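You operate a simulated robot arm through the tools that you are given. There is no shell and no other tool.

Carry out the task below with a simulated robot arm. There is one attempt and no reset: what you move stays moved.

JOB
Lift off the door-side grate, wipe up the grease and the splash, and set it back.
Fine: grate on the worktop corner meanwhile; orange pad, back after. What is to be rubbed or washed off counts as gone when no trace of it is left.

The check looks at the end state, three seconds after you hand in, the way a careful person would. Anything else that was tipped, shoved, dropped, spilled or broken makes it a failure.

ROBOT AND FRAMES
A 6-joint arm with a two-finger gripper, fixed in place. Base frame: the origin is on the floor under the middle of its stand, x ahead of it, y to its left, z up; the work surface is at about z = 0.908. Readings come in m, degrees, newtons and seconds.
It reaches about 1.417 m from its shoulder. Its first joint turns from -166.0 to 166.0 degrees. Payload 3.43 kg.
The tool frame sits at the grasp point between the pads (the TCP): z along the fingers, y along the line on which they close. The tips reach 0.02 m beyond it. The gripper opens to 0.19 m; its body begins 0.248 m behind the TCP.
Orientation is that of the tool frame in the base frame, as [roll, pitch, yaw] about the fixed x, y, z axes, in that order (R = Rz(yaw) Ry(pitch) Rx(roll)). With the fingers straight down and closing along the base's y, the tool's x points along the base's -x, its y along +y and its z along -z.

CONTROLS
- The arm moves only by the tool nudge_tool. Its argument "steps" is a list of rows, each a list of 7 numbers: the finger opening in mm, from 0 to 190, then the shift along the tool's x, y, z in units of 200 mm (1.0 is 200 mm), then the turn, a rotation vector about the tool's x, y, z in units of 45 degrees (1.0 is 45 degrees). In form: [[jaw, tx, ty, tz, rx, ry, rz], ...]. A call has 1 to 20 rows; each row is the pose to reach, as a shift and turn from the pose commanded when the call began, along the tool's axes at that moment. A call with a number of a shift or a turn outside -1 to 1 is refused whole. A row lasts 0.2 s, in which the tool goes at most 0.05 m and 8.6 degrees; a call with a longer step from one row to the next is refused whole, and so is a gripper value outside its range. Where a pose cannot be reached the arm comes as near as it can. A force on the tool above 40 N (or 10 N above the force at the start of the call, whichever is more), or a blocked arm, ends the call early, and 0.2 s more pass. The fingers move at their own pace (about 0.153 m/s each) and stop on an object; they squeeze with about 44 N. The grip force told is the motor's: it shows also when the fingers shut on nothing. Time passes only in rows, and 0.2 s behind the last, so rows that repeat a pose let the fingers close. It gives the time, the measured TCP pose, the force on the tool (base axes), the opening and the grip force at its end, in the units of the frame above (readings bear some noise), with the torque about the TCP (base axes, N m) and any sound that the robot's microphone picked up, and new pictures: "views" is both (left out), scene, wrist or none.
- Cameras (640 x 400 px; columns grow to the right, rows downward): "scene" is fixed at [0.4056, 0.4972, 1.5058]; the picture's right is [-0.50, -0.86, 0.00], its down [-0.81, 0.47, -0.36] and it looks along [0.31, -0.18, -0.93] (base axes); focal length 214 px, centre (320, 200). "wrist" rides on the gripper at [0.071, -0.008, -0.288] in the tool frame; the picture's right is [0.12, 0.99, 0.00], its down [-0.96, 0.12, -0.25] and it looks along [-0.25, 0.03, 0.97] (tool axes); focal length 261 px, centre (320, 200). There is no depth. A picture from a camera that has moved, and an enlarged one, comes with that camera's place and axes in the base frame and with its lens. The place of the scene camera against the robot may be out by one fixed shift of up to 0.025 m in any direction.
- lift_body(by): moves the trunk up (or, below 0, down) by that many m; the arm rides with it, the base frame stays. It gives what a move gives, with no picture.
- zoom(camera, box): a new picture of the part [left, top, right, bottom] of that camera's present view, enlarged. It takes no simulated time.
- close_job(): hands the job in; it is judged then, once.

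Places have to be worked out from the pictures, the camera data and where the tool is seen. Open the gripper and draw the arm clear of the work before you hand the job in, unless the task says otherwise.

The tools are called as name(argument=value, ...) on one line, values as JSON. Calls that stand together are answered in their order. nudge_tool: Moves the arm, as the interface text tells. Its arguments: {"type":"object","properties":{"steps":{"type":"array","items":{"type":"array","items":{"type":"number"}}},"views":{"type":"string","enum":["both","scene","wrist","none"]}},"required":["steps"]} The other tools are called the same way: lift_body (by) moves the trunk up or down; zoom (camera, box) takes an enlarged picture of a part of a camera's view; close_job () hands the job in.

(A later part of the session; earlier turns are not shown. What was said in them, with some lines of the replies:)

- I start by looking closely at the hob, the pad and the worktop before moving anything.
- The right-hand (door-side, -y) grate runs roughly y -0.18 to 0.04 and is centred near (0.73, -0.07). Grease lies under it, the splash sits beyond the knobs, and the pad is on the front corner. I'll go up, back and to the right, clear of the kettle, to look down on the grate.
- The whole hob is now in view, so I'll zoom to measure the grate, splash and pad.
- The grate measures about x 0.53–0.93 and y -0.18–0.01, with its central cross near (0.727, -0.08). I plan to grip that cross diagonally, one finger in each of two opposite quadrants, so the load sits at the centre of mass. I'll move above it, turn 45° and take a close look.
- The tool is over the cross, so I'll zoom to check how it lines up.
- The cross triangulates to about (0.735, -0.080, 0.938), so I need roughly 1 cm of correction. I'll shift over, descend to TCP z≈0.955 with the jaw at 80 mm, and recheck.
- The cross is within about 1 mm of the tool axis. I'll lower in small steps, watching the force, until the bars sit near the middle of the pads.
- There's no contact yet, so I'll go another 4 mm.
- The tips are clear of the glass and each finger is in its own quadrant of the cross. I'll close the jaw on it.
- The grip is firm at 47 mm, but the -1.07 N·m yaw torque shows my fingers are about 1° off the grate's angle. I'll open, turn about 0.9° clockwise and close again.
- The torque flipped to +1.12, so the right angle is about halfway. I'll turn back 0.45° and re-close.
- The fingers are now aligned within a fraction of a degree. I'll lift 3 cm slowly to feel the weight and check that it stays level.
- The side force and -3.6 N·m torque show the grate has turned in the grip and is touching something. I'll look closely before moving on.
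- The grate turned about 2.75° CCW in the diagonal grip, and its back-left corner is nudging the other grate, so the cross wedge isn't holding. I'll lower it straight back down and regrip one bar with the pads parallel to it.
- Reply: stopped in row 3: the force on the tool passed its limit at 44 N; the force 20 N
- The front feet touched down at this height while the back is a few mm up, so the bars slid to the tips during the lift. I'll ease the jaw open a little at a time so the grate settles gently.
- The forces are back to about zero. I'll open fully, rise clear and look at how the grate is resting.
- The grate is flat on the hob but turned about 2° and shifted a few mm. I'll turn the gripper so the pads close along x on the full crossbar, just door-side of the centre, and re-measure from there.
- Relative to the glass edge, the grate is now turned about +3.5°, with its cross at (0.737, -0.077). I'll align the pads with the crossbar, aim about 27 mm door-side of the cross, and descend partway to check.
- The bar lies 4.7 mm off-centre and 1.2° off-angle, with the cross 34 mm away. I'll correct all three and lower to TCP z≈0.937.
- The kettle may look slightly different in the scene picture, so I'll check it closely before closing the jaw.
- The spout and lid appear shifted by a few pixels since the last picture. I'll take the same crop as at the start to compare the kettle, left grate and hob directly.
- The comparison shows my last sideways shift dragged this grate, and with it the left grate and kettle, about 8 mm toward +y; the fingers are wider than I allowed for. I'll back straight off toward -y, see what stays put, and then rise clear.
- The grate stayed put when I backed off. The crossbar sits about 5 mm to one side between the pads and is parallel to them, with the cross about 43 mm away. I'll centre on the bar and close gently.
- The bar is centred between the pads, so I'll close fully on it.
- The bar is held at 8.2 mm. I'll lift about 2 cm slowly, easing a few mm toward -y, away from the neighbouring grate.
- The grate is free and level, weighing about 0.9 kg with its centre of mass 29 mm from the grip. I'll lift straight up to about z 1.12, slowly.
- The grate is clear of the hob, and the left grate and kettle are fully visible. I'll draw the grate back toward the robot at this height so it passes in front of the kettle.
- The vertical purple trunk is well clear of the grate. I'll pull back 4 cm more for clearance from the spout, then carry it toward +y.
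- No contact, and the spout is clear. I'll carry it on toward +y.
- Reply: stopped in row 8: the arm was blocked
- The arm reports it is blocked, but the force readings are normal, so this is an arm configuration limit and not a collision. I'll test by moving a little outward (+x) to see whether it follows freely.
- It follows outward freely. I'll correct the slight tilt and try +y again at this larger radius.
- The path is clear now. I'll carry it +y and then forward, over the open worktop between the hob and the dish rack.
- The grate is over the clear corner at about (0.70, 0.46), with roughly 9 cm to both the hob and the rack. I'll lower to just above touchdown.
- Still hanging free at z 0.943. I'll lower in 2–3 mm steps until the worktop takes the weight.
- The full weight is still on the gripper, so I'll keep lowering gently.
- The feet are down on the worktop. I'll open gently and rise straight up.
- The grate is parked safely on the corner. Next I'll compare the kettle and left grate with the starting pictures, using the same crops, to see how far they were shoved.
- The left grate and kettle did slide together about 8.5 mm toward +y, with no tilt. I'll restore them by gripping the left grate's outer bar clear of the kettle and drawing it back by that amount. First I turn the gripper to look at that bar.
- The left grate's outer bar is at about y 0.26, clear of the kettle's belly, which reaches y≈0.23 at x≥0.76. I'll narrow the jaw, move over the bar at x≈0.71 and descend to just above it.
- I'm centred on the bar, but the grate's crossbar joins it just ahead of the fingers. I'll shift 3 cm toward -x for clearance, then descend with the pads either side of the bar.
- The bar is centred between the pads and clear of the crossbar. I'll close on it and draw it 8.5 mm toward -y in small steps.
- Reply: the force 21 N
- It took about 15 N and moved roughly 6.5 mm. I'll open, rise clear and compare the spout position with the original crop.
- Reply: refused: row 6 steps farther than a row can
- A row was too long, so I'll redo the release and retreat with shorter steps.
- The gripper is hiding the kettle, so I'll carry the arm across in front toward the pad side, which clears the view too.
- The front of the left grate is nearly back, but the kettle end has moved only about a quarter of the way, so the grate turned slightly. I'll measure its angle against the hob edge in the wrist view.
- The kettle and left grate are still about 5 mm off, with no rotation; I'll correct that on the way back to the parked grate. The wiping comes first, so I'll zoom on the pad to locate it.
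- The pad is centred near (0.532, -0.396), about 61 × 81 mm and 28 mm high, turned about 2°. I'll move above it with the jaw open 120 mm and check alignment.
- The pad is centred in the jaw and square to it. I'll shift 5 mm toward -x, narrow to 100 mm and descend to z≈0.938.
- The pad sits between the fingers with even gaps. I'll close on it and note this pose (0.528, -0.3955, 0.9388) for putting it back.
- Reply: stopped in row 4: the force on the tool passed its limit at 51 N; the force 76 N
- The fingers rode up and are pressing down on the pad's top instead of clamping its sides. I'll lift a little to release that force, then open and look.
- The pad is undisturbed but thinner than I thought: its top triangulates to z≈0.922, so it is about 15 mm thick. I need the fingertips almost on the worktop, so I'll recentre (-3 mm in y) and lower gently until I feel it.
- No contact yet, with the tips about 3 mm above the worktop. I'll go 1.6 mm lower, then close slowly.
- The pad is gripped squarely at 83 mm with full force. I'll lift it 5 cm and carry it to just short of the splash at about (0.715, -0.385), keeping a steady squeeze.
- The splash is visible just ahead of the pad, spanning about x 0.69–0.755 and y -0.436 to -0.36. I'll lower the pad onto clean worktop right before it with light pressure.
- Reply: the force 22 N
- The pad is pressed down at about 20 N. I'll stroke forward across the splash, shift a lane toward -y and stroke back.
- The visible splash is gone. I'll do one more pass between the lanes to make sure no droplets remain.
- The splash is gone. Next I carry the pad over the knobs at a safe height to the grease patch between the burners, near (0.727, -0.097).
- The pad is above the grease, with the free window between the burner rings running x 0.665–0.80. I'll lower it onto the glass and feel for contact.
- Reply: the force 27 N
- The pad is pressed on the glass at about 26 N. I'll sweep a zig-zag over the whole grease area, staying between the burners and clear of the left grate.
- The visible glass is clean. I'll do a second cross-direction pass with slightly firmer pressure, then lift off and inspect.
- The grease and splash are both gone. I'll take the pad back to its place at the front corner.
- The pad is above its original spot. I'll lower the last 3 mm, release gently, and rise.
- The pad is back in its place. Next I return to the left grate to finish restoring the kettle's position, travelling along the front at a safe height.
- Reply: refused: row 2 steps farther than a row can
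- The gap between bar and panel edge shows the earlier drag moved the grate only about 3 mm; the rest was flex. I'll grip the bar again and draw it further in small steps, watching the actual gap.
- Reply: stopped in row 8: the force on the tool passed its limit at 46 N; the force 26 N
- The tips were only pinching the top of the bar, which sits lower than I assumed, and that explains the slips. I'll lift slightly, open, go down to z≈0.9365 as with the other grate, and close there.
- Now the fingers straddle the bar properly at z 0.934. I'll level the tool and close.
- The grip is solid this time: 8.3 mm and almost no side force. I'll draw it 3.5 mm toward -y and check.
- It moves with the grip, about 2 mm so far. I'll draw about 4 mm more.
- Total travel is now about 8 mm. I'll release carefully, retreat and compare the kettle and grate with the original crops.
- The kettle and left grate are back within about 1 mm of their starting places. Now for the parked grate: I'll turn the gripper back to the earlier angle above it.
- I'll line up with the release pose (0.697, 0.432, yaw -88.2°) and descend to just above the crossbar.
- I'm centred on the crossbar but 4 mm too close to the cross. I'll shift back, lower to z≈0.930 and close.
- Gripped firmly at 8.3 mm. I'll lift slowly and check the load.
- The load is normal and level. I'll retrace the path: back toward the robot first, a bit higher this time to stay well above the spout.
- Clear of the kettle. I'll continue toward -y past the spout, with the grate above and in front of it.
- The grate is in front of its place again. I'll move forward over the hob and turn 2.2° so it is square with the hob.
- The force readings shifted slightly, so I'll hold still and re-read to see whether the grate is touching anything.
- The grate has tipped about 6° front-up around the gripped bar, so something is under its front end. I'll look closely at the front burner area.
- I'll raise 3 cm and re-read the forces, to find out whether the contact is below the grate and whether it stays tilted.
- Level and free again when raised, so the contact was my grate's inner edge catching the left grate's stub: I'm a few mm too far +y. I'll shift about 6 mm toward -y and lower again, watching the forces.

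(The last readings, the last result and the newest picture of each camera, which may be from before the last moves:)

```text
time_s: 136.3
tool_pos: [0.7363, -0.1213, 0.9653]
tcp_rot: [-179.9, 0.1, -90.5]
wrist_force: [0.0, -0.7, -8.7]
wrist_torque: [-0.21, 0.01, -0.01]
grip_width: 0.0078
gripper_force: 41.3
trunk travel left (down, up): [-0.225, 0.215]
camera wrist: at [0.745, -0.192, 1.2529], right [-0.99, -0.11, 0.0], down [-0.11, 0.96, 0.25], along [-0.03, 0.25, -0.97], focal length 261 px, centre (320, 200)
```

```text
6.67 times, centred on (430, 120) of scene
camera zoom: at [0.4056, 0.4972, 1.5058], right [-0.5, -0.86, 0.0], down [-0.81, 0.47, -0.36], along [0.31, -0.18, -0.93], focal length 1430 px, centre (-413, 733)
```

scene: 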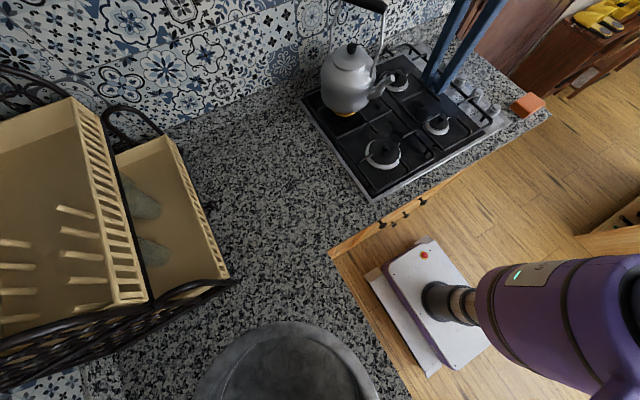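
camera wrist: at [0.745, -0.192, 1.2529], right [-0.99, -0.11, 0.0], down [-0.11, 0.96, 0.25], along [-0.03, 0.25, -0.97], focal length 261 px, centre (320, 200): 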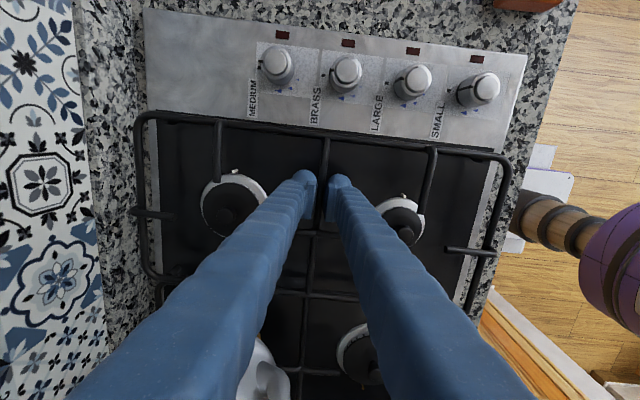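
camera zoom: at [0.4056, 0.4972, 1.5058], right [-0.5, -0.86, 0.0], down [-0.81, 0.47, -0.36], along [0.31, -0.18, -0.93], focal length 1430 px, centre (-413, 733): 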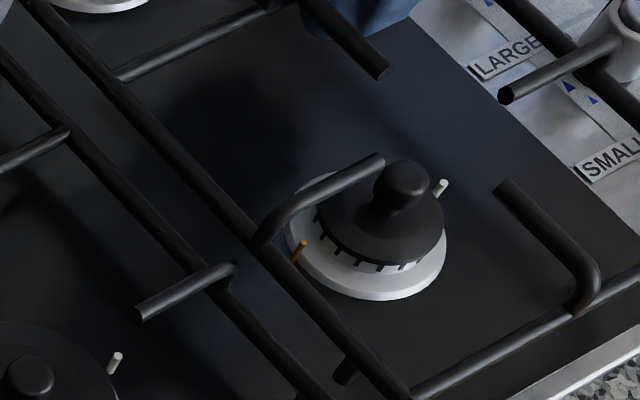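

No contact here, and the visible stub tips match their original image positions within about 1 mm. I'll lower another centimetre while watching for contact with the left grate.

nudge_tool(steps=[[0, 0.006, 0, 0.02, 0, 0, 0], [0, 0.01, 0, 0.04, 0, 0, 0], [0, 0.01, 0, 0.055, 0, 0, 0], [0, 0.01, 0, 0.055, 0, 0, 0]])

zoom(camera="scene", box=[390, 90, 470, 150])

zoom(camera="scene", box=[370, 40, 510, 140])

```text
time_s: 137.3
tool_pos: [0.737, -0.1247, 0.9538]
tcp_rot: [179.9, 0.0, -90.5]
wrist_force: [0.3, 0.7, -9.1]
wrist_torque: [-0.28, 0.02, 0.02]
grip_width: 0.0078
gripper_force: 41.7
trunk travel left (down, up): [-0.225, 0.215]
camera wrist: at [0.7457, -0.1942, 1.2417], right [-0.99, -0.11, 0.0], down [-0.11, 0.96, 0.25], along [-0.03, 0.25, -0.97], focal length 261 px, centre (320, 200)
```

scene: 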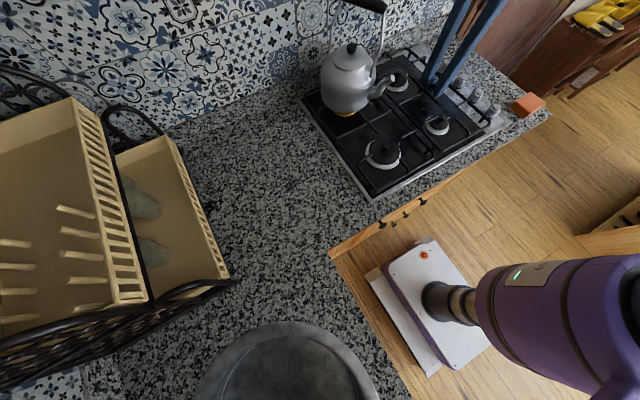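
wrist: 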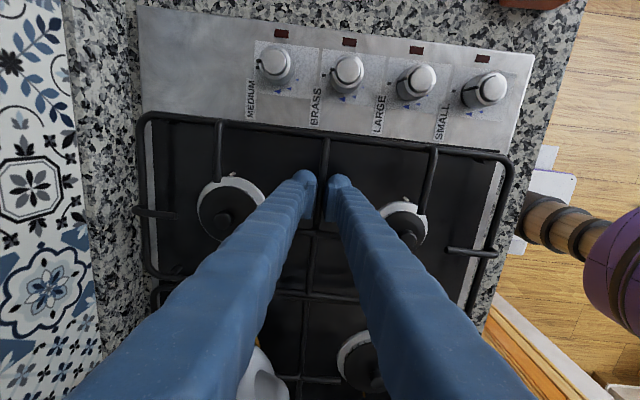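

```text
6.67 times, centred on (430, 120) of scene
camera zoom: at [0.4056, 0.4972, 1.5058], right [-0.5, -0.86, 0.0], down [-0.81, 0.47, -0.36], along [0.31, -0.18, -0.93], focal length 1430 px, centre (-413, 733)
```

zoom: 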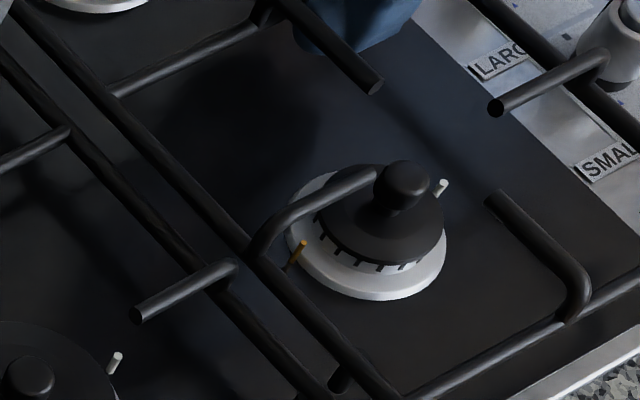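

```text
4.00 times, centred on (440, 90) of scene
camera zoom: at [0.4056, 0.4972, 1.5058], right [-0.5, -0.86, 0.0], down [-0.81, 0.47, -0.36], along [0.31, -0.18, -0.93], focal length 858 px, centre (-160, 640)
```

zoom: 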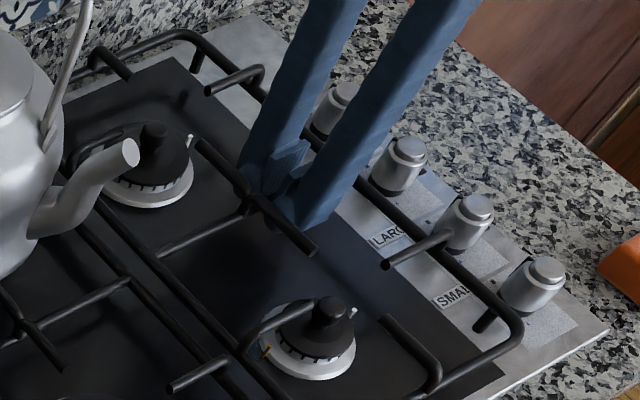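

Still free, and the alignment matches the original within about 1 mm. I'll lower another 8 mm.

nudge_tool(steps=[[0, 0.003, 0, 0.015, 0, 0, 0], [0, 0.006, 0, 0.03, 0, 0, 0], [0, 0.006, 0, 0.04, 0, 0, 0], [0, 0.006, 0, 0.04, 0, 0, 0]])

zoom(camera="scene", box=[390, 90, 470, 150])

zoom(camera="scene", box=[370, 40, 510, 140])

```text
time_s: 138.3
tool_pos: [0.7384, -0.1253, 0.9471]
tcp_rot: [180.0, 0.1, -90.5]
wrist_force: [-0.8, 0.0, -9.7]
wrist_torque: [-0.26, -0.01, 0.03]
grip_width: 0.0079
gripper_force: 41.8
trunk travel left (down, up): [-0.225, 0.215]
camera wrist: at [0.7458, -0.1954, 1.2337], right [-0.99, -0.11, 0.0], down [-0.11, 0.96, 0.25], along [-0.03, 0.25, -0.97], focal length 261 px, centre (320, 200)
```

scene: 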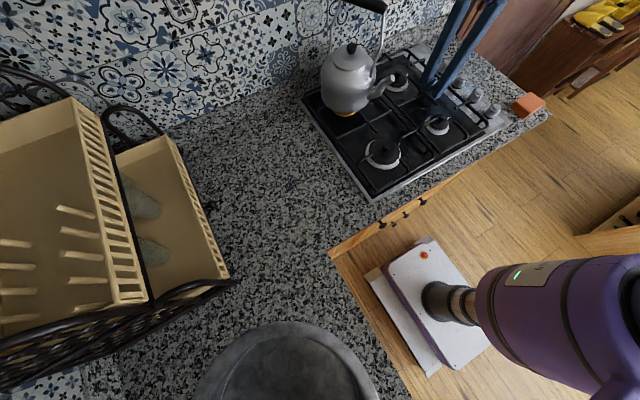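
wrist: 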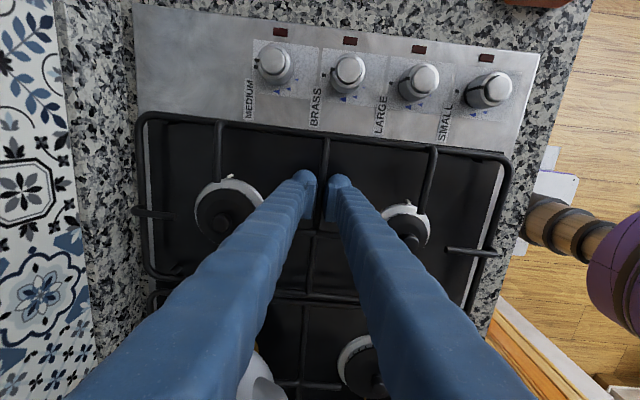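

```text
6.67 times, centred on (430, 120) of scene
camera zoom: at [0.4056, 0.4972, 1.5058], right [-0.5, -0.86, 0.0], down [-0.81, 0.47, -0.36], along [0.31, -0.18, -0.93], focal length 1430 px, centre (-413, 733)
```

zoom: 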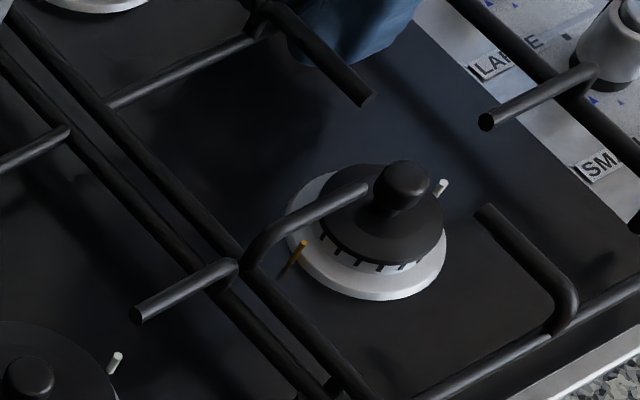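

```text
4.00 times, centred on (440, 90) of scene
camera zoom: at [0.4056, 0.4972, 1.5058], right [-0.5, -0.86, 0.0], down [-0.81, 0.47, -0.36], along [0.31, -0.18, -0.93], focal length 858 px, centre (-160, 640)
```

zoom: 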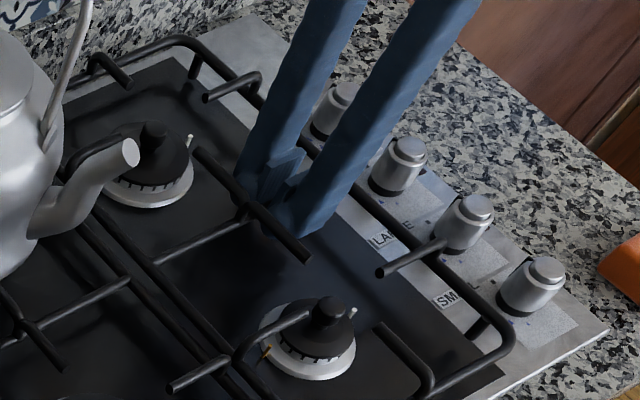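

Only about 1 cm remains, with stub tips still on their reference positions. I'll lower in 3 mm steps.

nudge_tool(steps=[[0, 0, 0, 0.008, 0, 0, 0], [0, 0, 0, 0.016, 0, 0, 0], [0, 0, 0, 0.024, 0, 0, 0], [0, 0, 0, 0.024, 0, 0, 0]])

zoom(camera="scene", box=[390, 90, 470, 150])

```text
time_s: 139.3
tool_pos: [0.7389, -0.1229, 0.9415]
tcp_rot: [-180.0, 0.1, -90.5]
wrist_force: [-0.1, 0.3, -9.2]
wrist_torque: [-0.27, -0.01, 0.02]
grip_width: 0.008
gripper_force: 41.9
trunk travel left (down, up): [-0.225, 0.215]
camera wrist: at [0.7464, -0.1953, 1.2286], right [-0.99, -0.11, 0.0], down [-0.11, 0.96, 0.25], along [-0.03, 0.25, -0.97], focal length 261 px, centre (320, 200)
```

scene: 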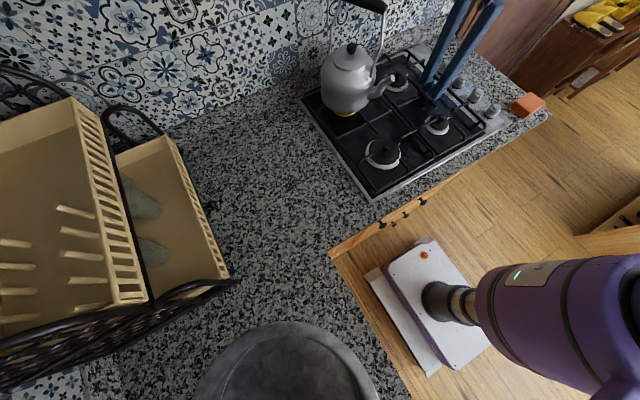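
wrist: 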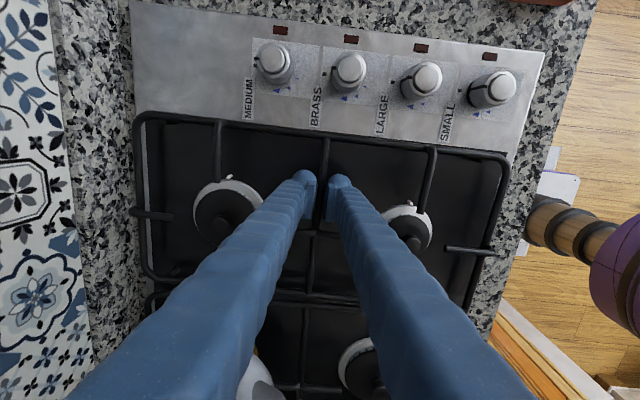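

```text
6.67 times, centred on (430, 120) of scene
camera zoom: at [0.4056, 0.4972, 1.5058], right [-0.5, -0.86, 0.0], down [-0.81, 0.47, -0.36], along [0.31, -0.18, -0.93], focal length 1430 px, centre (-413, 733)
```

zoom: 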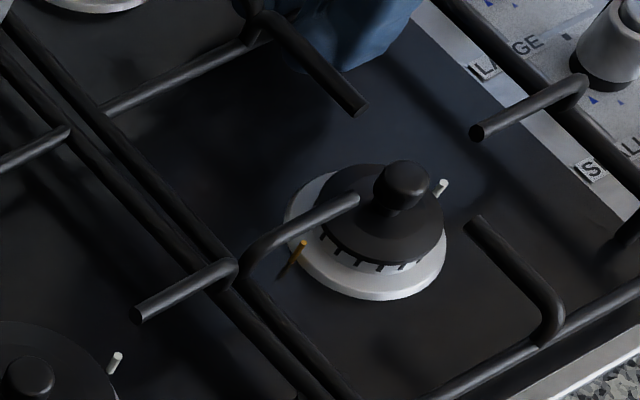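

Free and aligned. I'll go the last few millimetres until the hob takes the weight.

nudge_tool(steps=[[0, 0, 0, 0.008, 0, 0, 0], [0, 0, 0, 0.015, 0, 0, 0], [0, 0, 0, 0.015, 0, 0, 0]], views="none")

nudge_tool(steps=[[0, 0, 0, 0.006, 0, 0, 0], [0, 0, 0, 0.01, 0, 0, 0], [0, 0, 0, 0.01, 0, 0, 0]])

zoom(camera="scene", box=[370, 40, 510, 140])

zoom(camera="scene", box=[390, 90, 470, 150])

```text
time_s: 140.1
tool_pos: [0.7382, -0.1247, 0.9391]
tcp_rot: [-179.9, 0.1, -90.5]
wrist_force: [1.7, 0.2, 2.4]
wrist_torque: [1.33, 0.02, -0.01]
grip_width: 0.008
gripper_force: 41.7
trunk travel left (down, up): [-0.225, 0.215]
```

```text
time_s: 140.9
tool_pos: [0.7381, -0.1249, 0.9396]
tcp_rot: [-179.8, 0.1, -90.5]
wrist_force: [5.8, -0.2, 27.8]
wrist_torque: [0.0, -0.06, 0.01]
grip_width: 0.0078
gripper_force: 41.9
trunk travel left (down, up): [-0.225, 0.215]
camera wrist: at [0.7451, -0.1953, 1.2271], right [-0.99, -0.11, 0.0], down [-0.11, 0.96, 0.25], along [-0.02, 0.25, -0.97], focal length 261 px, centre (320, 200)
```

scene: 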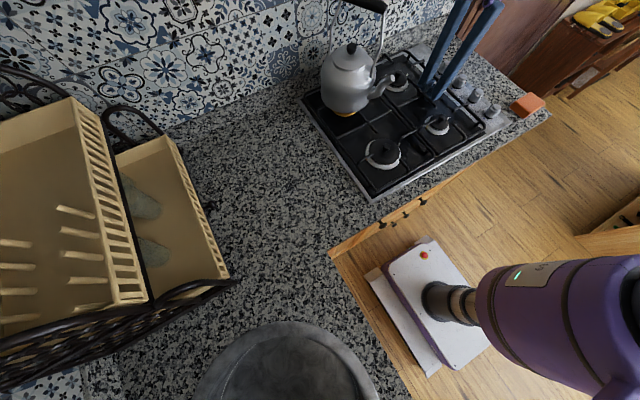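
wrist: 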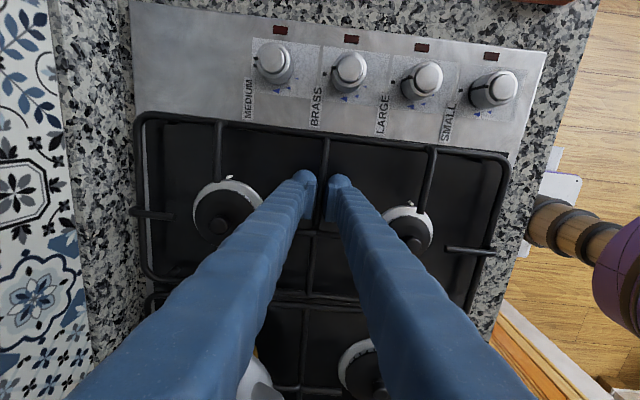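

```text
4.00 times, centred on (440, 90) of scene
camera zoom: at [0.4056, 0.4972, 1.5058], right [-0.5, -0.86, 0.0], down [-0.81, 0.47, -0.36], along [0.31, -0.18, -0.93], focal length 858 px, centre (-160, 640)
```

zoom: 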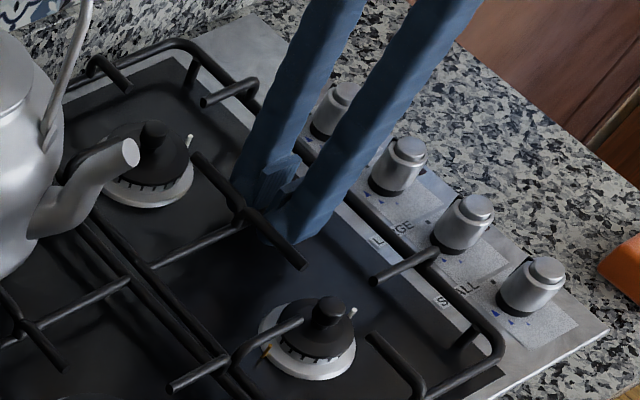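

```text
6.67 times, centred on (430, 120) of scene
camera zoom: at [0.4056, 0.4972, 1.5058], right [-0.5, -0.86, 0.0], down [-0.81, 0.47, -0.36], along [0.31, -0.18, -0.93], focal length 1430 px, centre (-413, 733)
```

zoom: 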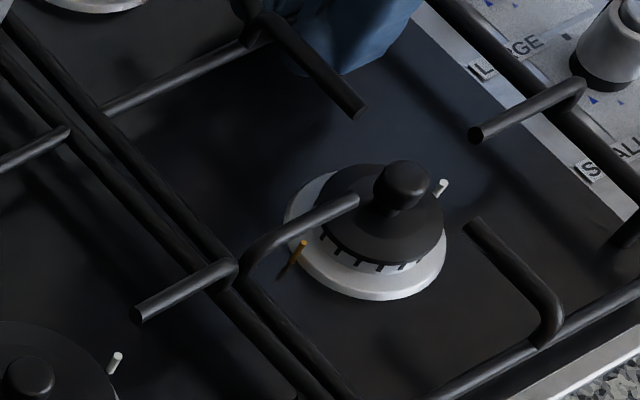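

The hob has taken the weight evenly on both sides, and every stub tip matches the original picture within about a pixel. I'll ease off the pressure, open gently and rise straight up.

nudge_tool(steps=[[0, 0, 0, -0.008, 0, 0, 0], [10, 0, 0, -0.008, 0, 0, 0], [14, 0, 0, -0.008, 0, 0, 0], [24, 0, 0, -0.008, 0, 0, 0], [36, 0, 0, -0.008, 0, 0, 0], [40, 0, 0, -0.06, 0, 0, 0], [40, 0, 0, -0.2, 0, 0, 0], [40, 0, 0, -0.4, 0, 0, 0], [40, 0, 0, -0.6, 0, 0, 0], [40, 0, 0, -0.8, 0, 0, 0], [40, 0, 0, -1.0, 0, 0, 0]])

zoom(camera="scene", box=[290, 30, 560, 200])

zoom(camera="wrist", box=[160, 40, 480, 340])

```text
time_s: 143.3
tool_pos: [0.7371, -0.1256, 1.1388]
tcp_rot: [180.0, 0.0, -90.4]
wrist_force: [0.5, -0.2, -0.8]
wrist_torque: [0.02, -0.07, -0.01]
grip_width: 0.0401
gripper_force: 0.0
trunk travel left (down, up): [-0.225, 0.215]
camera wrist: at [0.7448, -0.1964, 1.4256], right [-0.99, -0.11, 0.0], down [-0.11, 0.96, 0.25], along [-0.03, 0.25, -0.97], focal length 261 px, centre (320, 200)
```

scene: 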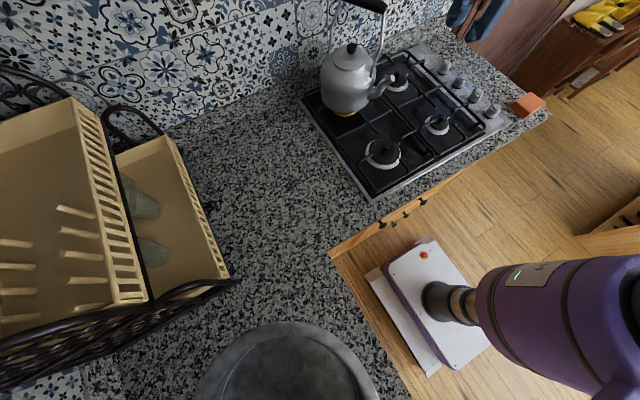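
wrist: 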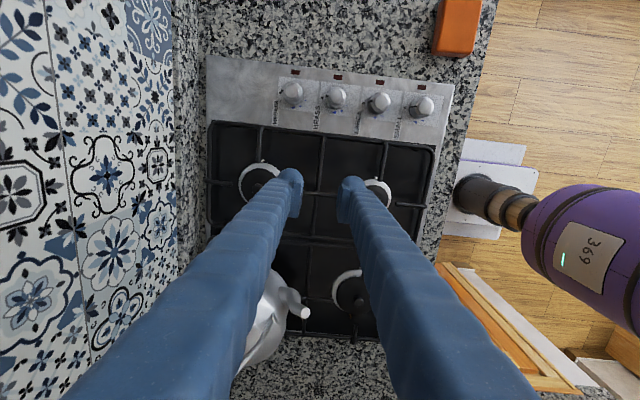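

```text
2.35 times, centred on (425, 115) of scene
camera zoom: at [0.4056, 0.4972, 1.5058], right [-0.5, -0.86, 0.0], down [-0.81, 0.47, -0.36], along [0.31, -0.18, -0.93], focal length 505 px, centre (73, 400)
```

zoom: 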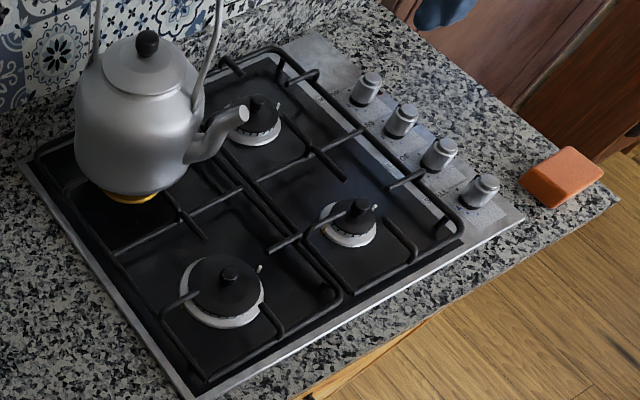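

```text
1.33 times, centred on (320, 190) of wrist
camera zoom: at [0.7448, -0.1964, 1.4256], right [-0.99, -0.11, 0.0], down [-0.11, 0.96, 0.25], along [-0.03, 0.25, -0.97], focal length 348 px, centre (320, 213)
```

zoom: 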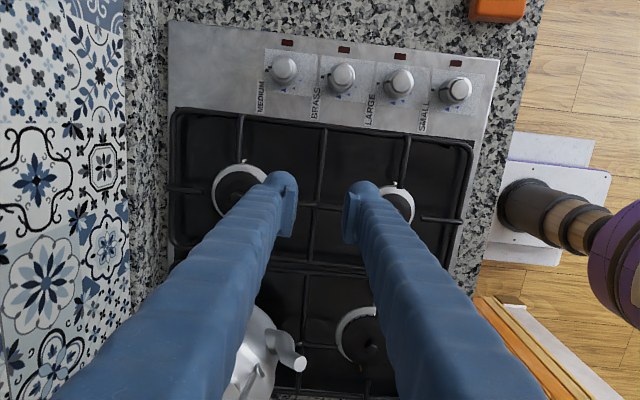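

The grate is released. I'll draw the arm back clear of the hob and inspect everything once more.

nudge_tool(steps=[[40, 0, 0, -0.15, 0, 0, 0], [40, 0, 0.15, -0.3, 0, 0, 0], [40, 0, 0.37, -0.35, 0, 0, 0], [40, 0, 0.6, -0.35, 0, 0, 0], [40, 0, 0.82, -0.35, 0, 0, 0], [40, 0, 1.0, -0.35, 0, 0, 0], [40, 0, 1.0, -0.35, 0, 0, 0]])

zoom(camera="scene", box=[370, 40, 510, 140])

zoom(camera="scene", box=[380, 80, 460, 150])

zoom(camera="scene", box=[430, 30, 590, 130])

```text
time_s: 144.9
tool_pos: [0.5368, -0.125, 1.2069]
tcp_rot: [180.0, 0.1, -90.5]
wrist_force: [-0.1, 0.2, -0.2]
wrist_torque: [0.0, 0.03, 0.03]
grip_width: 0.04
gripper_force: 0.0
trunk travel left (down, up): [-0.225, 0.215]
camera wrist: at [0.5451, -0.1952, 1.494], right [-0.99, -0.11, 0.0], down [-0.11, 0.96, 0.25], along [-0.03, 0.25, -0.97], focal length 261 px, centre (320, 200)
```

scene: 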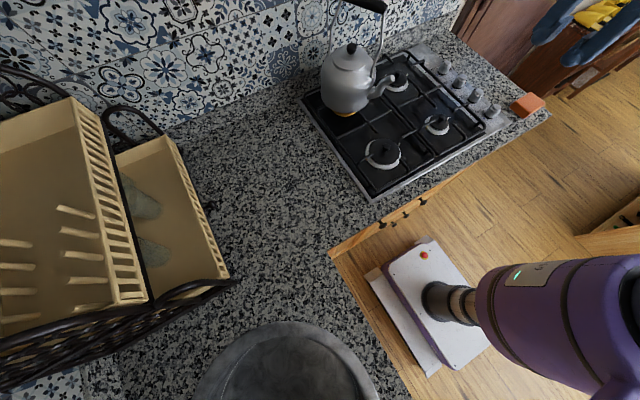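
wrist: 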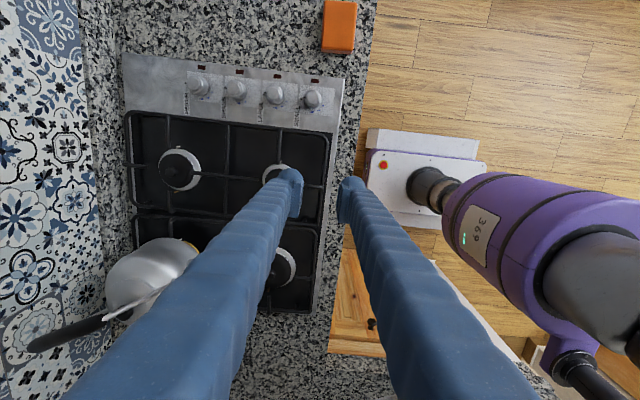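

```text
4.00 times, centred on (440, 90) of scene
camera zoom: at [0.4056, 0.4972, 1.5058], right [-0.5, -0.86, 0.0], down [-0.81, 0.47, -0.36], along [0.31, -0.18, -0.93], focal length 858 px, centre (-160, 640)
```

zoom: 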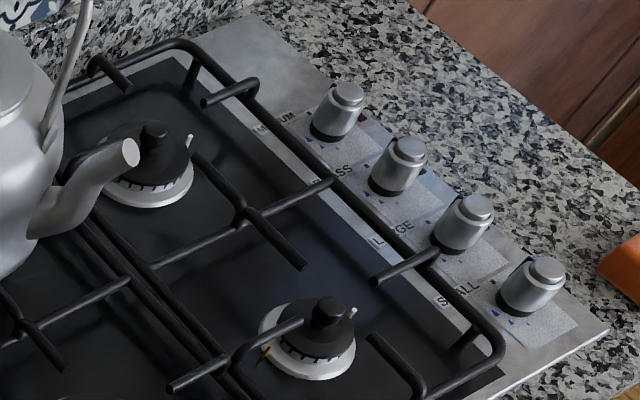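

```text
5.71 times, centred on (420, 115) of scene
camera zoom: at [0.4056, 0.4972, 1.5058], right [-0.5, -0.86, 0.0], down [-0.81, 0.47, -0.36], along [0.31, -0.18, -0.93], focal length 1226 px, centre (-251, 686)
```

zoom: 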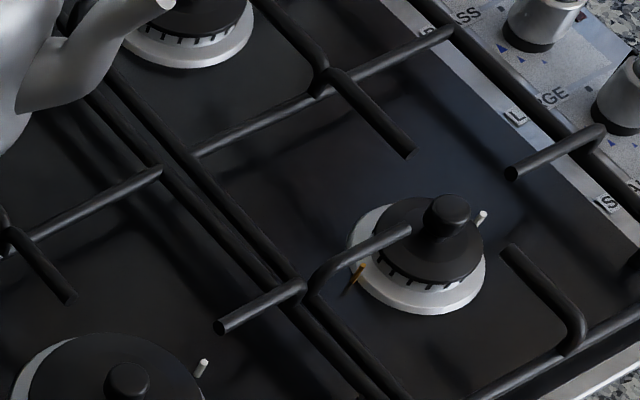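

```text
4.00 times, centred on (510, 80) of scene
camera zoom: at [0.4056, 0.4972, 1.5058], right [-0.5, -0.86, 0.0], down [-0.81, 0.47, -0.36], along [0.31, -0.18, -0.93], focal length 858 px, centre (-440, 680)
```

zoom: 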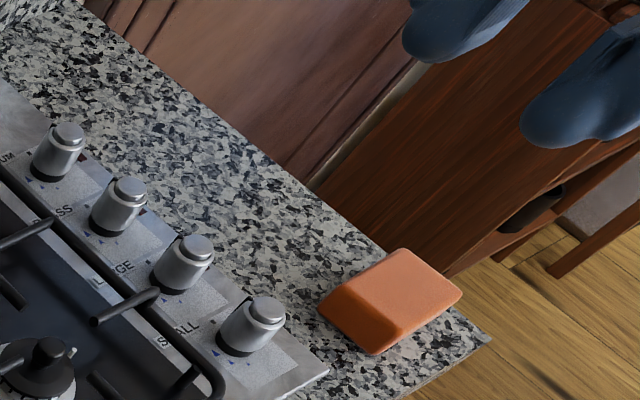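

Things look right, but some label letters hint that the grate may sit a few mm door-side of its original place. To check precisely I'll return to the same camera pose I used at t=2.0 s and compare the same crops.

nudge_tool(steps=[[70, -0.01, -0.06, -0.02, 0, 0, 0.16], [100, -0.02, -0.12, -0.04, 0, 0, 0.33], [130, -0.04, -0.18, -0.06, 0, 0, 0.5], [160, -0.05, -0.24, -0.08, 0, 0, 0.67], [190, -0.06, -0.3, -0.1, 0, 0, 0.84], [190, -0.075, -0.35, -0.1, 0, 0, 1.0], [190, -0.075, -0.35, -0.1, 0, 0, 1.0]], views="none")

```text
time_s: 146.5
tool_pos: [0.6073, -0.1101, 1.2288]
tcp_rot: [179.9, 0.1, -135.6]
wrist_force: [0.1, -0.2, -0.1]
wrist_torque: [-0.01, -0.02, 0.0]
grip_width: 0.1901
gripper_force: 0.0
trunk travel left (down, up): [-0.225, 0.215]
```

nudge_tool(steps=[[190, -0.05, -0.03, -0.02, 0, 0, 0.16], [190, -0.1, -0.07, -0.04, 0, 0, 0.33], [190, -0.15, -0.1, -0.06, 0, 0, 0.5], [190, -0.2, -0.14, -0.08, 0, 0, 0.66], [190, -0.26, -0.17, -0.1, 0, 0, 0.83], [190, -0.309, -0.2065, -0.108, 0, 0, 0.987], [190, -0.309, -0.2065, -0.108, 0, 0, 0.987]])

zoom(camera="wrist", box=[220, 60, 400, 280])

zoom(camera="wrist", box=[150, 40, 290, 220])

```text
time_s: 148.1
tool_pos: [0.6809, -0.0944, 1.249]
tcp_rot: [179.9, 0.0, -180.0]
wrist_force: [0.1, 0.1, 0.4]
wrist_torque: [0.03, -0.01, 0.01]
grip_width: 0.1901
gripper_force: 0.1
trunk travel left (down, up): [-0.225, 0.215]
camera wrist: at [0.6102, -0.1035, 1.5365], right [-0.12, 0.99, 0.0], down [0.96, 0.11, 0.25], along [0.25, 0.03, -0.97], focal length 261 px, centre (320, 200)
```

scene: 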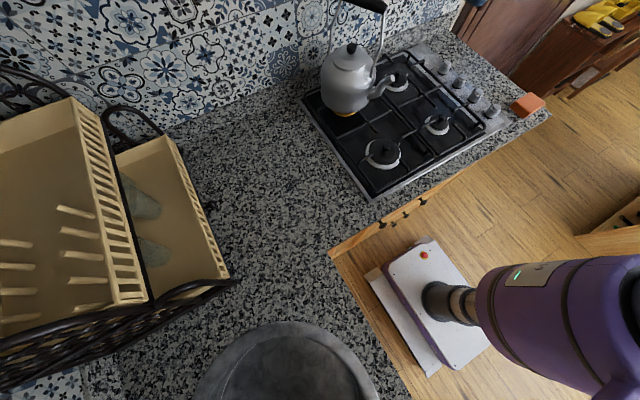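
wrist: 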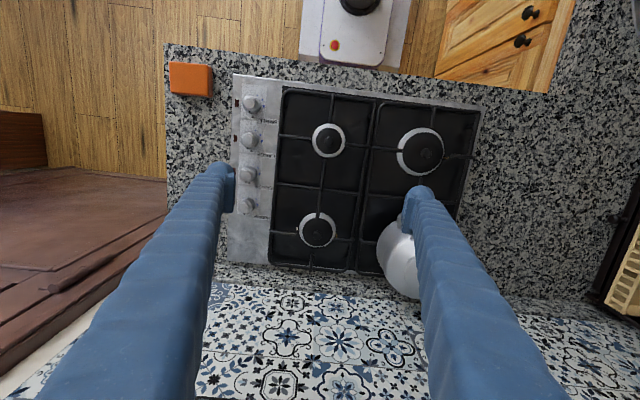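

```text
1.82 times, centred on (310, 170) of wrist
camera zoom: at [0.6102, -0.1035, 1.5365], right [-0.12, 0.99, 0.0], down [0.96, 0.11, 0.25], along [0.25, 0.03, -0.97], focal length 474 px, centre (338, 254)
```

zoom: 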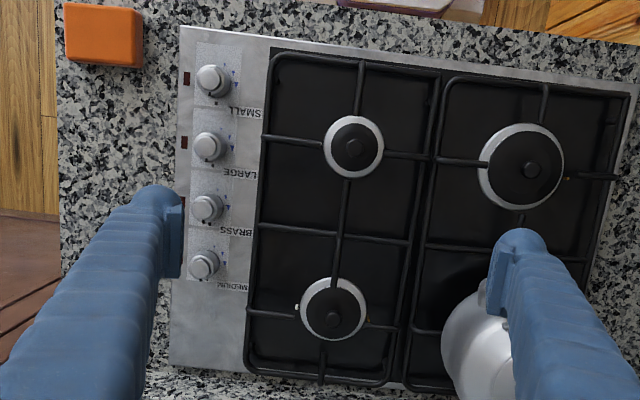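

```text
2.22 times, centred on (220, 130) of wrist
camera zoom: at [0.6102, -0.1035, 1.5365], right [-0.12, 0.99, 0.0], down [0.96, 0.11, 0.25], along [0.25, 0.03, -0.97], focal length 579 px, centre (542, 356)
```

zoom: 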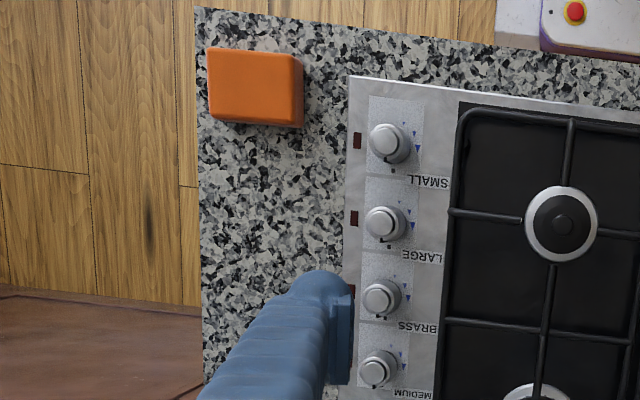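

From the identical viewpoint, the pad, knobs and burners match. The grate is within about 3–5 mm and under 1° of its start, seated between the burners. I'll take close looks at the seam between the grates and at the cleaned areas.

zoom(camera="scene", box=[400, 100, 450, 140])

zoom(camera="scene", box=[375, 40, 425, 80])

zoom(camera="wrist", box=[280, 80, 400, 180])

zoom(camera="wrist", box=[260, 160, 400, 280])

```text
10.00 times, centred on (425, 120) of scene
camera zoom: at [0.4056, 0.4972, 1.5058], right [-0.5, -0.86, 0.0], down [-0.81, 0.47, -0.36], along [0.31, -0.18, -0.93], focal length 2145 px, centre (-730, 1000)
```

zoom: 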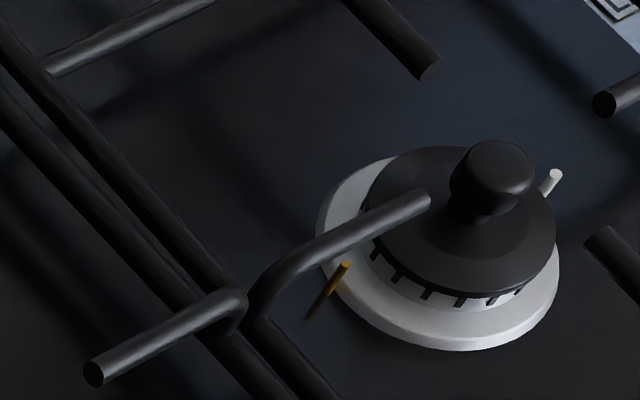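

```text
10.00 times, centred on (400, 60) of scene
camera zoom: at [0.4056, 0.4972, 1.5058], right [-0.5, -0.86, 0.0], down [-0.81, 0.47, -0.36], along [0.31, -0.18, -0.93], focal length 2145 px, centre (-480, 1600)
```

zoom: 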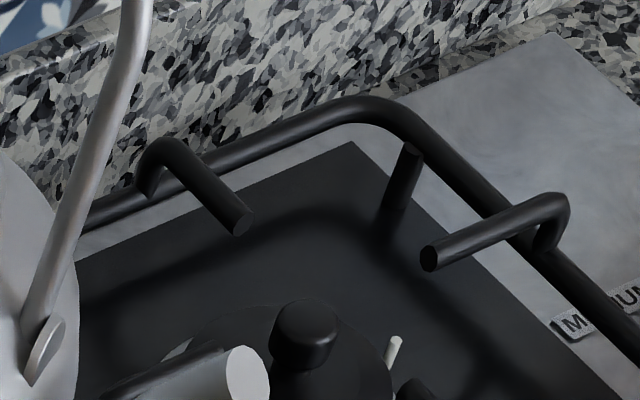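

```text
4.00 times, centred on (340, 130) of wrist
camera zoom: at [0.6102, -0.1035, 1.5365], right [-0.12, 0.99, 0.0], down [0.96, 0.11, 0.25], along [0.25, 0.03, -0.97], focal length 1043 px, centre (240, 480)
```

zoom: 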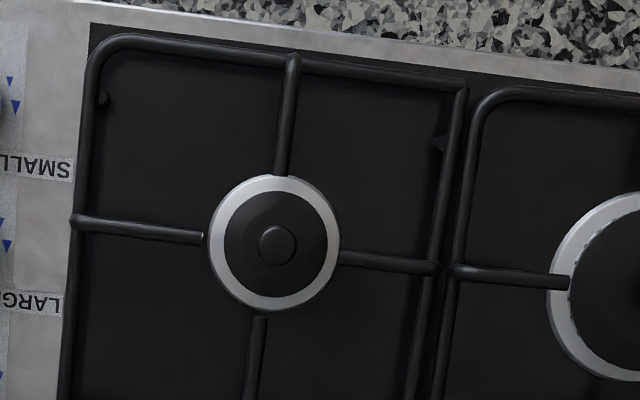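

```text
3.33 times, centred on (330, 220) of wrist
camera zoom: at [0.6102, -0.1035, 1.5365], right [-0.12, 0.99, 0.0], down [0.96, 0.11, 0.25], along [0.25, 0.03, -0.97], focal length 869 px, centre (287, 133)
```

zoom: 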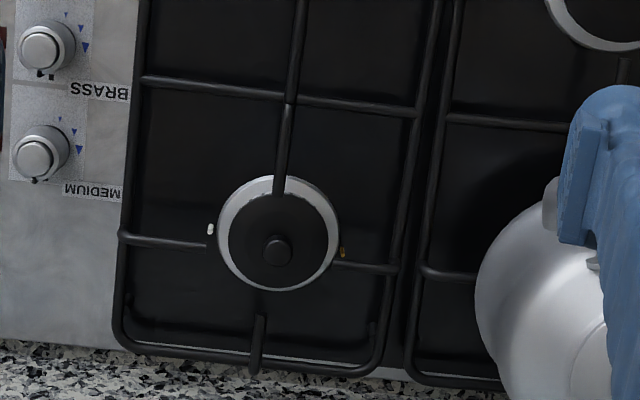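

The grate is seated properly with its stubs meeting the neighbour's as before. One last close look at the cleaned glass and worktop for any trace.

zoom(camera="wrist", box=[275, 145, 375, 220])

zoom(camera="scene", box=[400, 75, 460, 120])

zoom(camera="scene", box=[460, 55, 520, 100])

```text
5.33 times, centred on (325, 182) of wrist
camera zoom: at [0.6102, -0.1035, 1.5365], right [-0.12, 0.99, 0.0], down [0.96, 0.11, 0.25], along [0.25, 0.03, -0.97], focal length 1390 px, centre (293, 293)
```

zoom: 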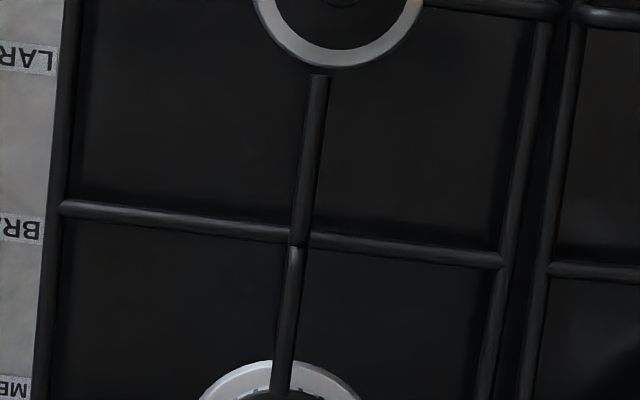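

```text
8.89 times, centred on (430, 98) of scene
camera zoom: at [0.4056, 0.4972, 1.5058], right [-0.5, -0.86, 0.0], down [-0.81, 0.47, -0.36], along [0.31, -0.18, -0.93], focal length 1906 px, centre (-658, 1111)
```

zoom: 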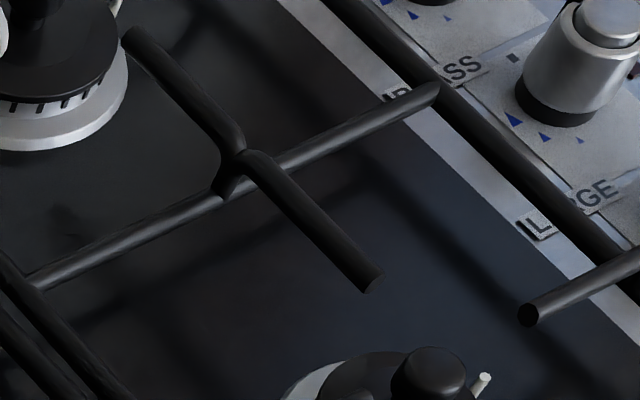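

```text
8.89 times, centred on (490, 78) of scene
camera zoom: at [0.4056, 0.4972, 1.5058], right [-0.5, -0.86, 0.0], down [-0.81, 0.47, -0.36], along [0.31, -0.18, -0.93], focal length 1906 px, centre (-1191, 1289)
```

zoom: 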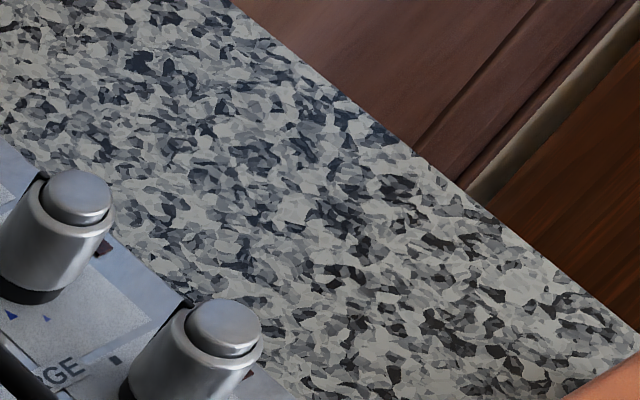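

No trace is left on the glass or the worktop. I'll draw the open gripper back clear of the hob before handing in.

nudge_tool(steps=[[190, 0.0, 0, -0.15, 0, 0, 0], [190, 0.2, 0, -0.25, 0, 0, 0], [190, 0.4, 0, -0.25, 0, 0, 0], [190, 0.6, 0, -0.25, 0, 0, 0], [190, 0.7, 0, -0.25, 0, 0, 0], [190, 0.7, 0, -0.25, 0, 0, 0]])

zoom(camera="scene", box=[290, 0, 560, 200])

```text
time_s: 149.5
tool_pos: [0.5395, -0.0955, 1.2987]
tcp_rot: [179.9, -0.1, -180.0]
wrist_force: [0.3, 0.0, 0.3]
wrist_torque: [0.0, 0.0, -0.02]
grip_width: 0.19
gripper_force: 0.1
trunk travel left (down, up): [-0.225, 0.215]
camera wrist: at [0.4693, -0.1038, 1.5854], right [-0.12, 0.99, 0.0], down [0.96, 0.12, 0.25], along [0.25, 0.03, -0.97], focal length 261 px, centre (320, 200)
```

scene: 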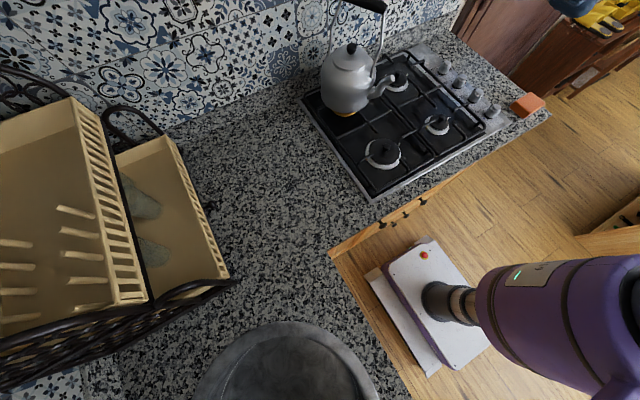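
wrist: 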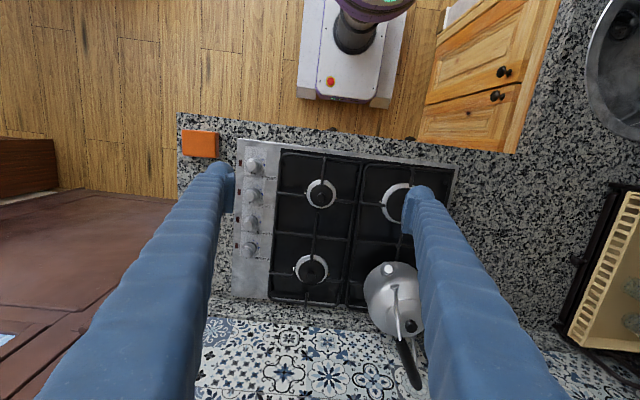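

```text
2.00 times, centred on (425, 100) of scene
camera zoom: at [0.4056, 0.4972, 1.5058], right [-0.5, -0.86, 0.0], down [-0.81, 0.47, -0.36], along [0.31, -0.18, -0.93], focal length 429 px, centre (110, 400)
```

zoom: 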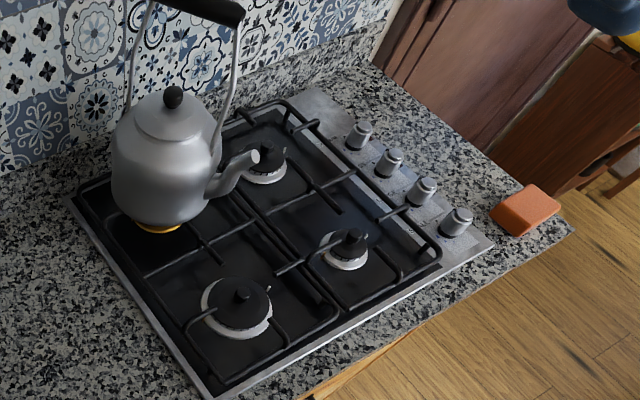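

The grate is back on the hob, the grease and splash are wiped off, and the pad is in its place. The kettle stands upright where it was, and the gripper is open and clear, so I'm handing in.

close_job()

```text
The job is handed in.
```

The door-side grate is back on the hob, both the grease and the splash are wiped off, and the orange pad is back on its corner. In close-up views I could see no trace left on the glass or the worktop.

Some things did not go cleanly along the way:

- **Kettle and left grate:** My first attempts to lift the grate pushed the left grate, with the kettle on it, about 8 mm to the left. I drew them back. The kettle is within about 1 mm of where it stood, but the left grate may be a couple of millimetres and about 1° off. Nothing tipped.
- **Door-side grate:** It sits within about 3–5 mm and under 1° of its original position, flat and clear of the burners. I left it there because nudging it further risked catching the left grate again.
- **Orange pad:** My first grip slipped and pressed down on it with up to about 75 N. It looks undamaged and is within a couple of millimetres of its original spot.

While I cleaned, the grate sat on the worktop between the hob and the dish rack. The arm is drawn back with the gripper open.
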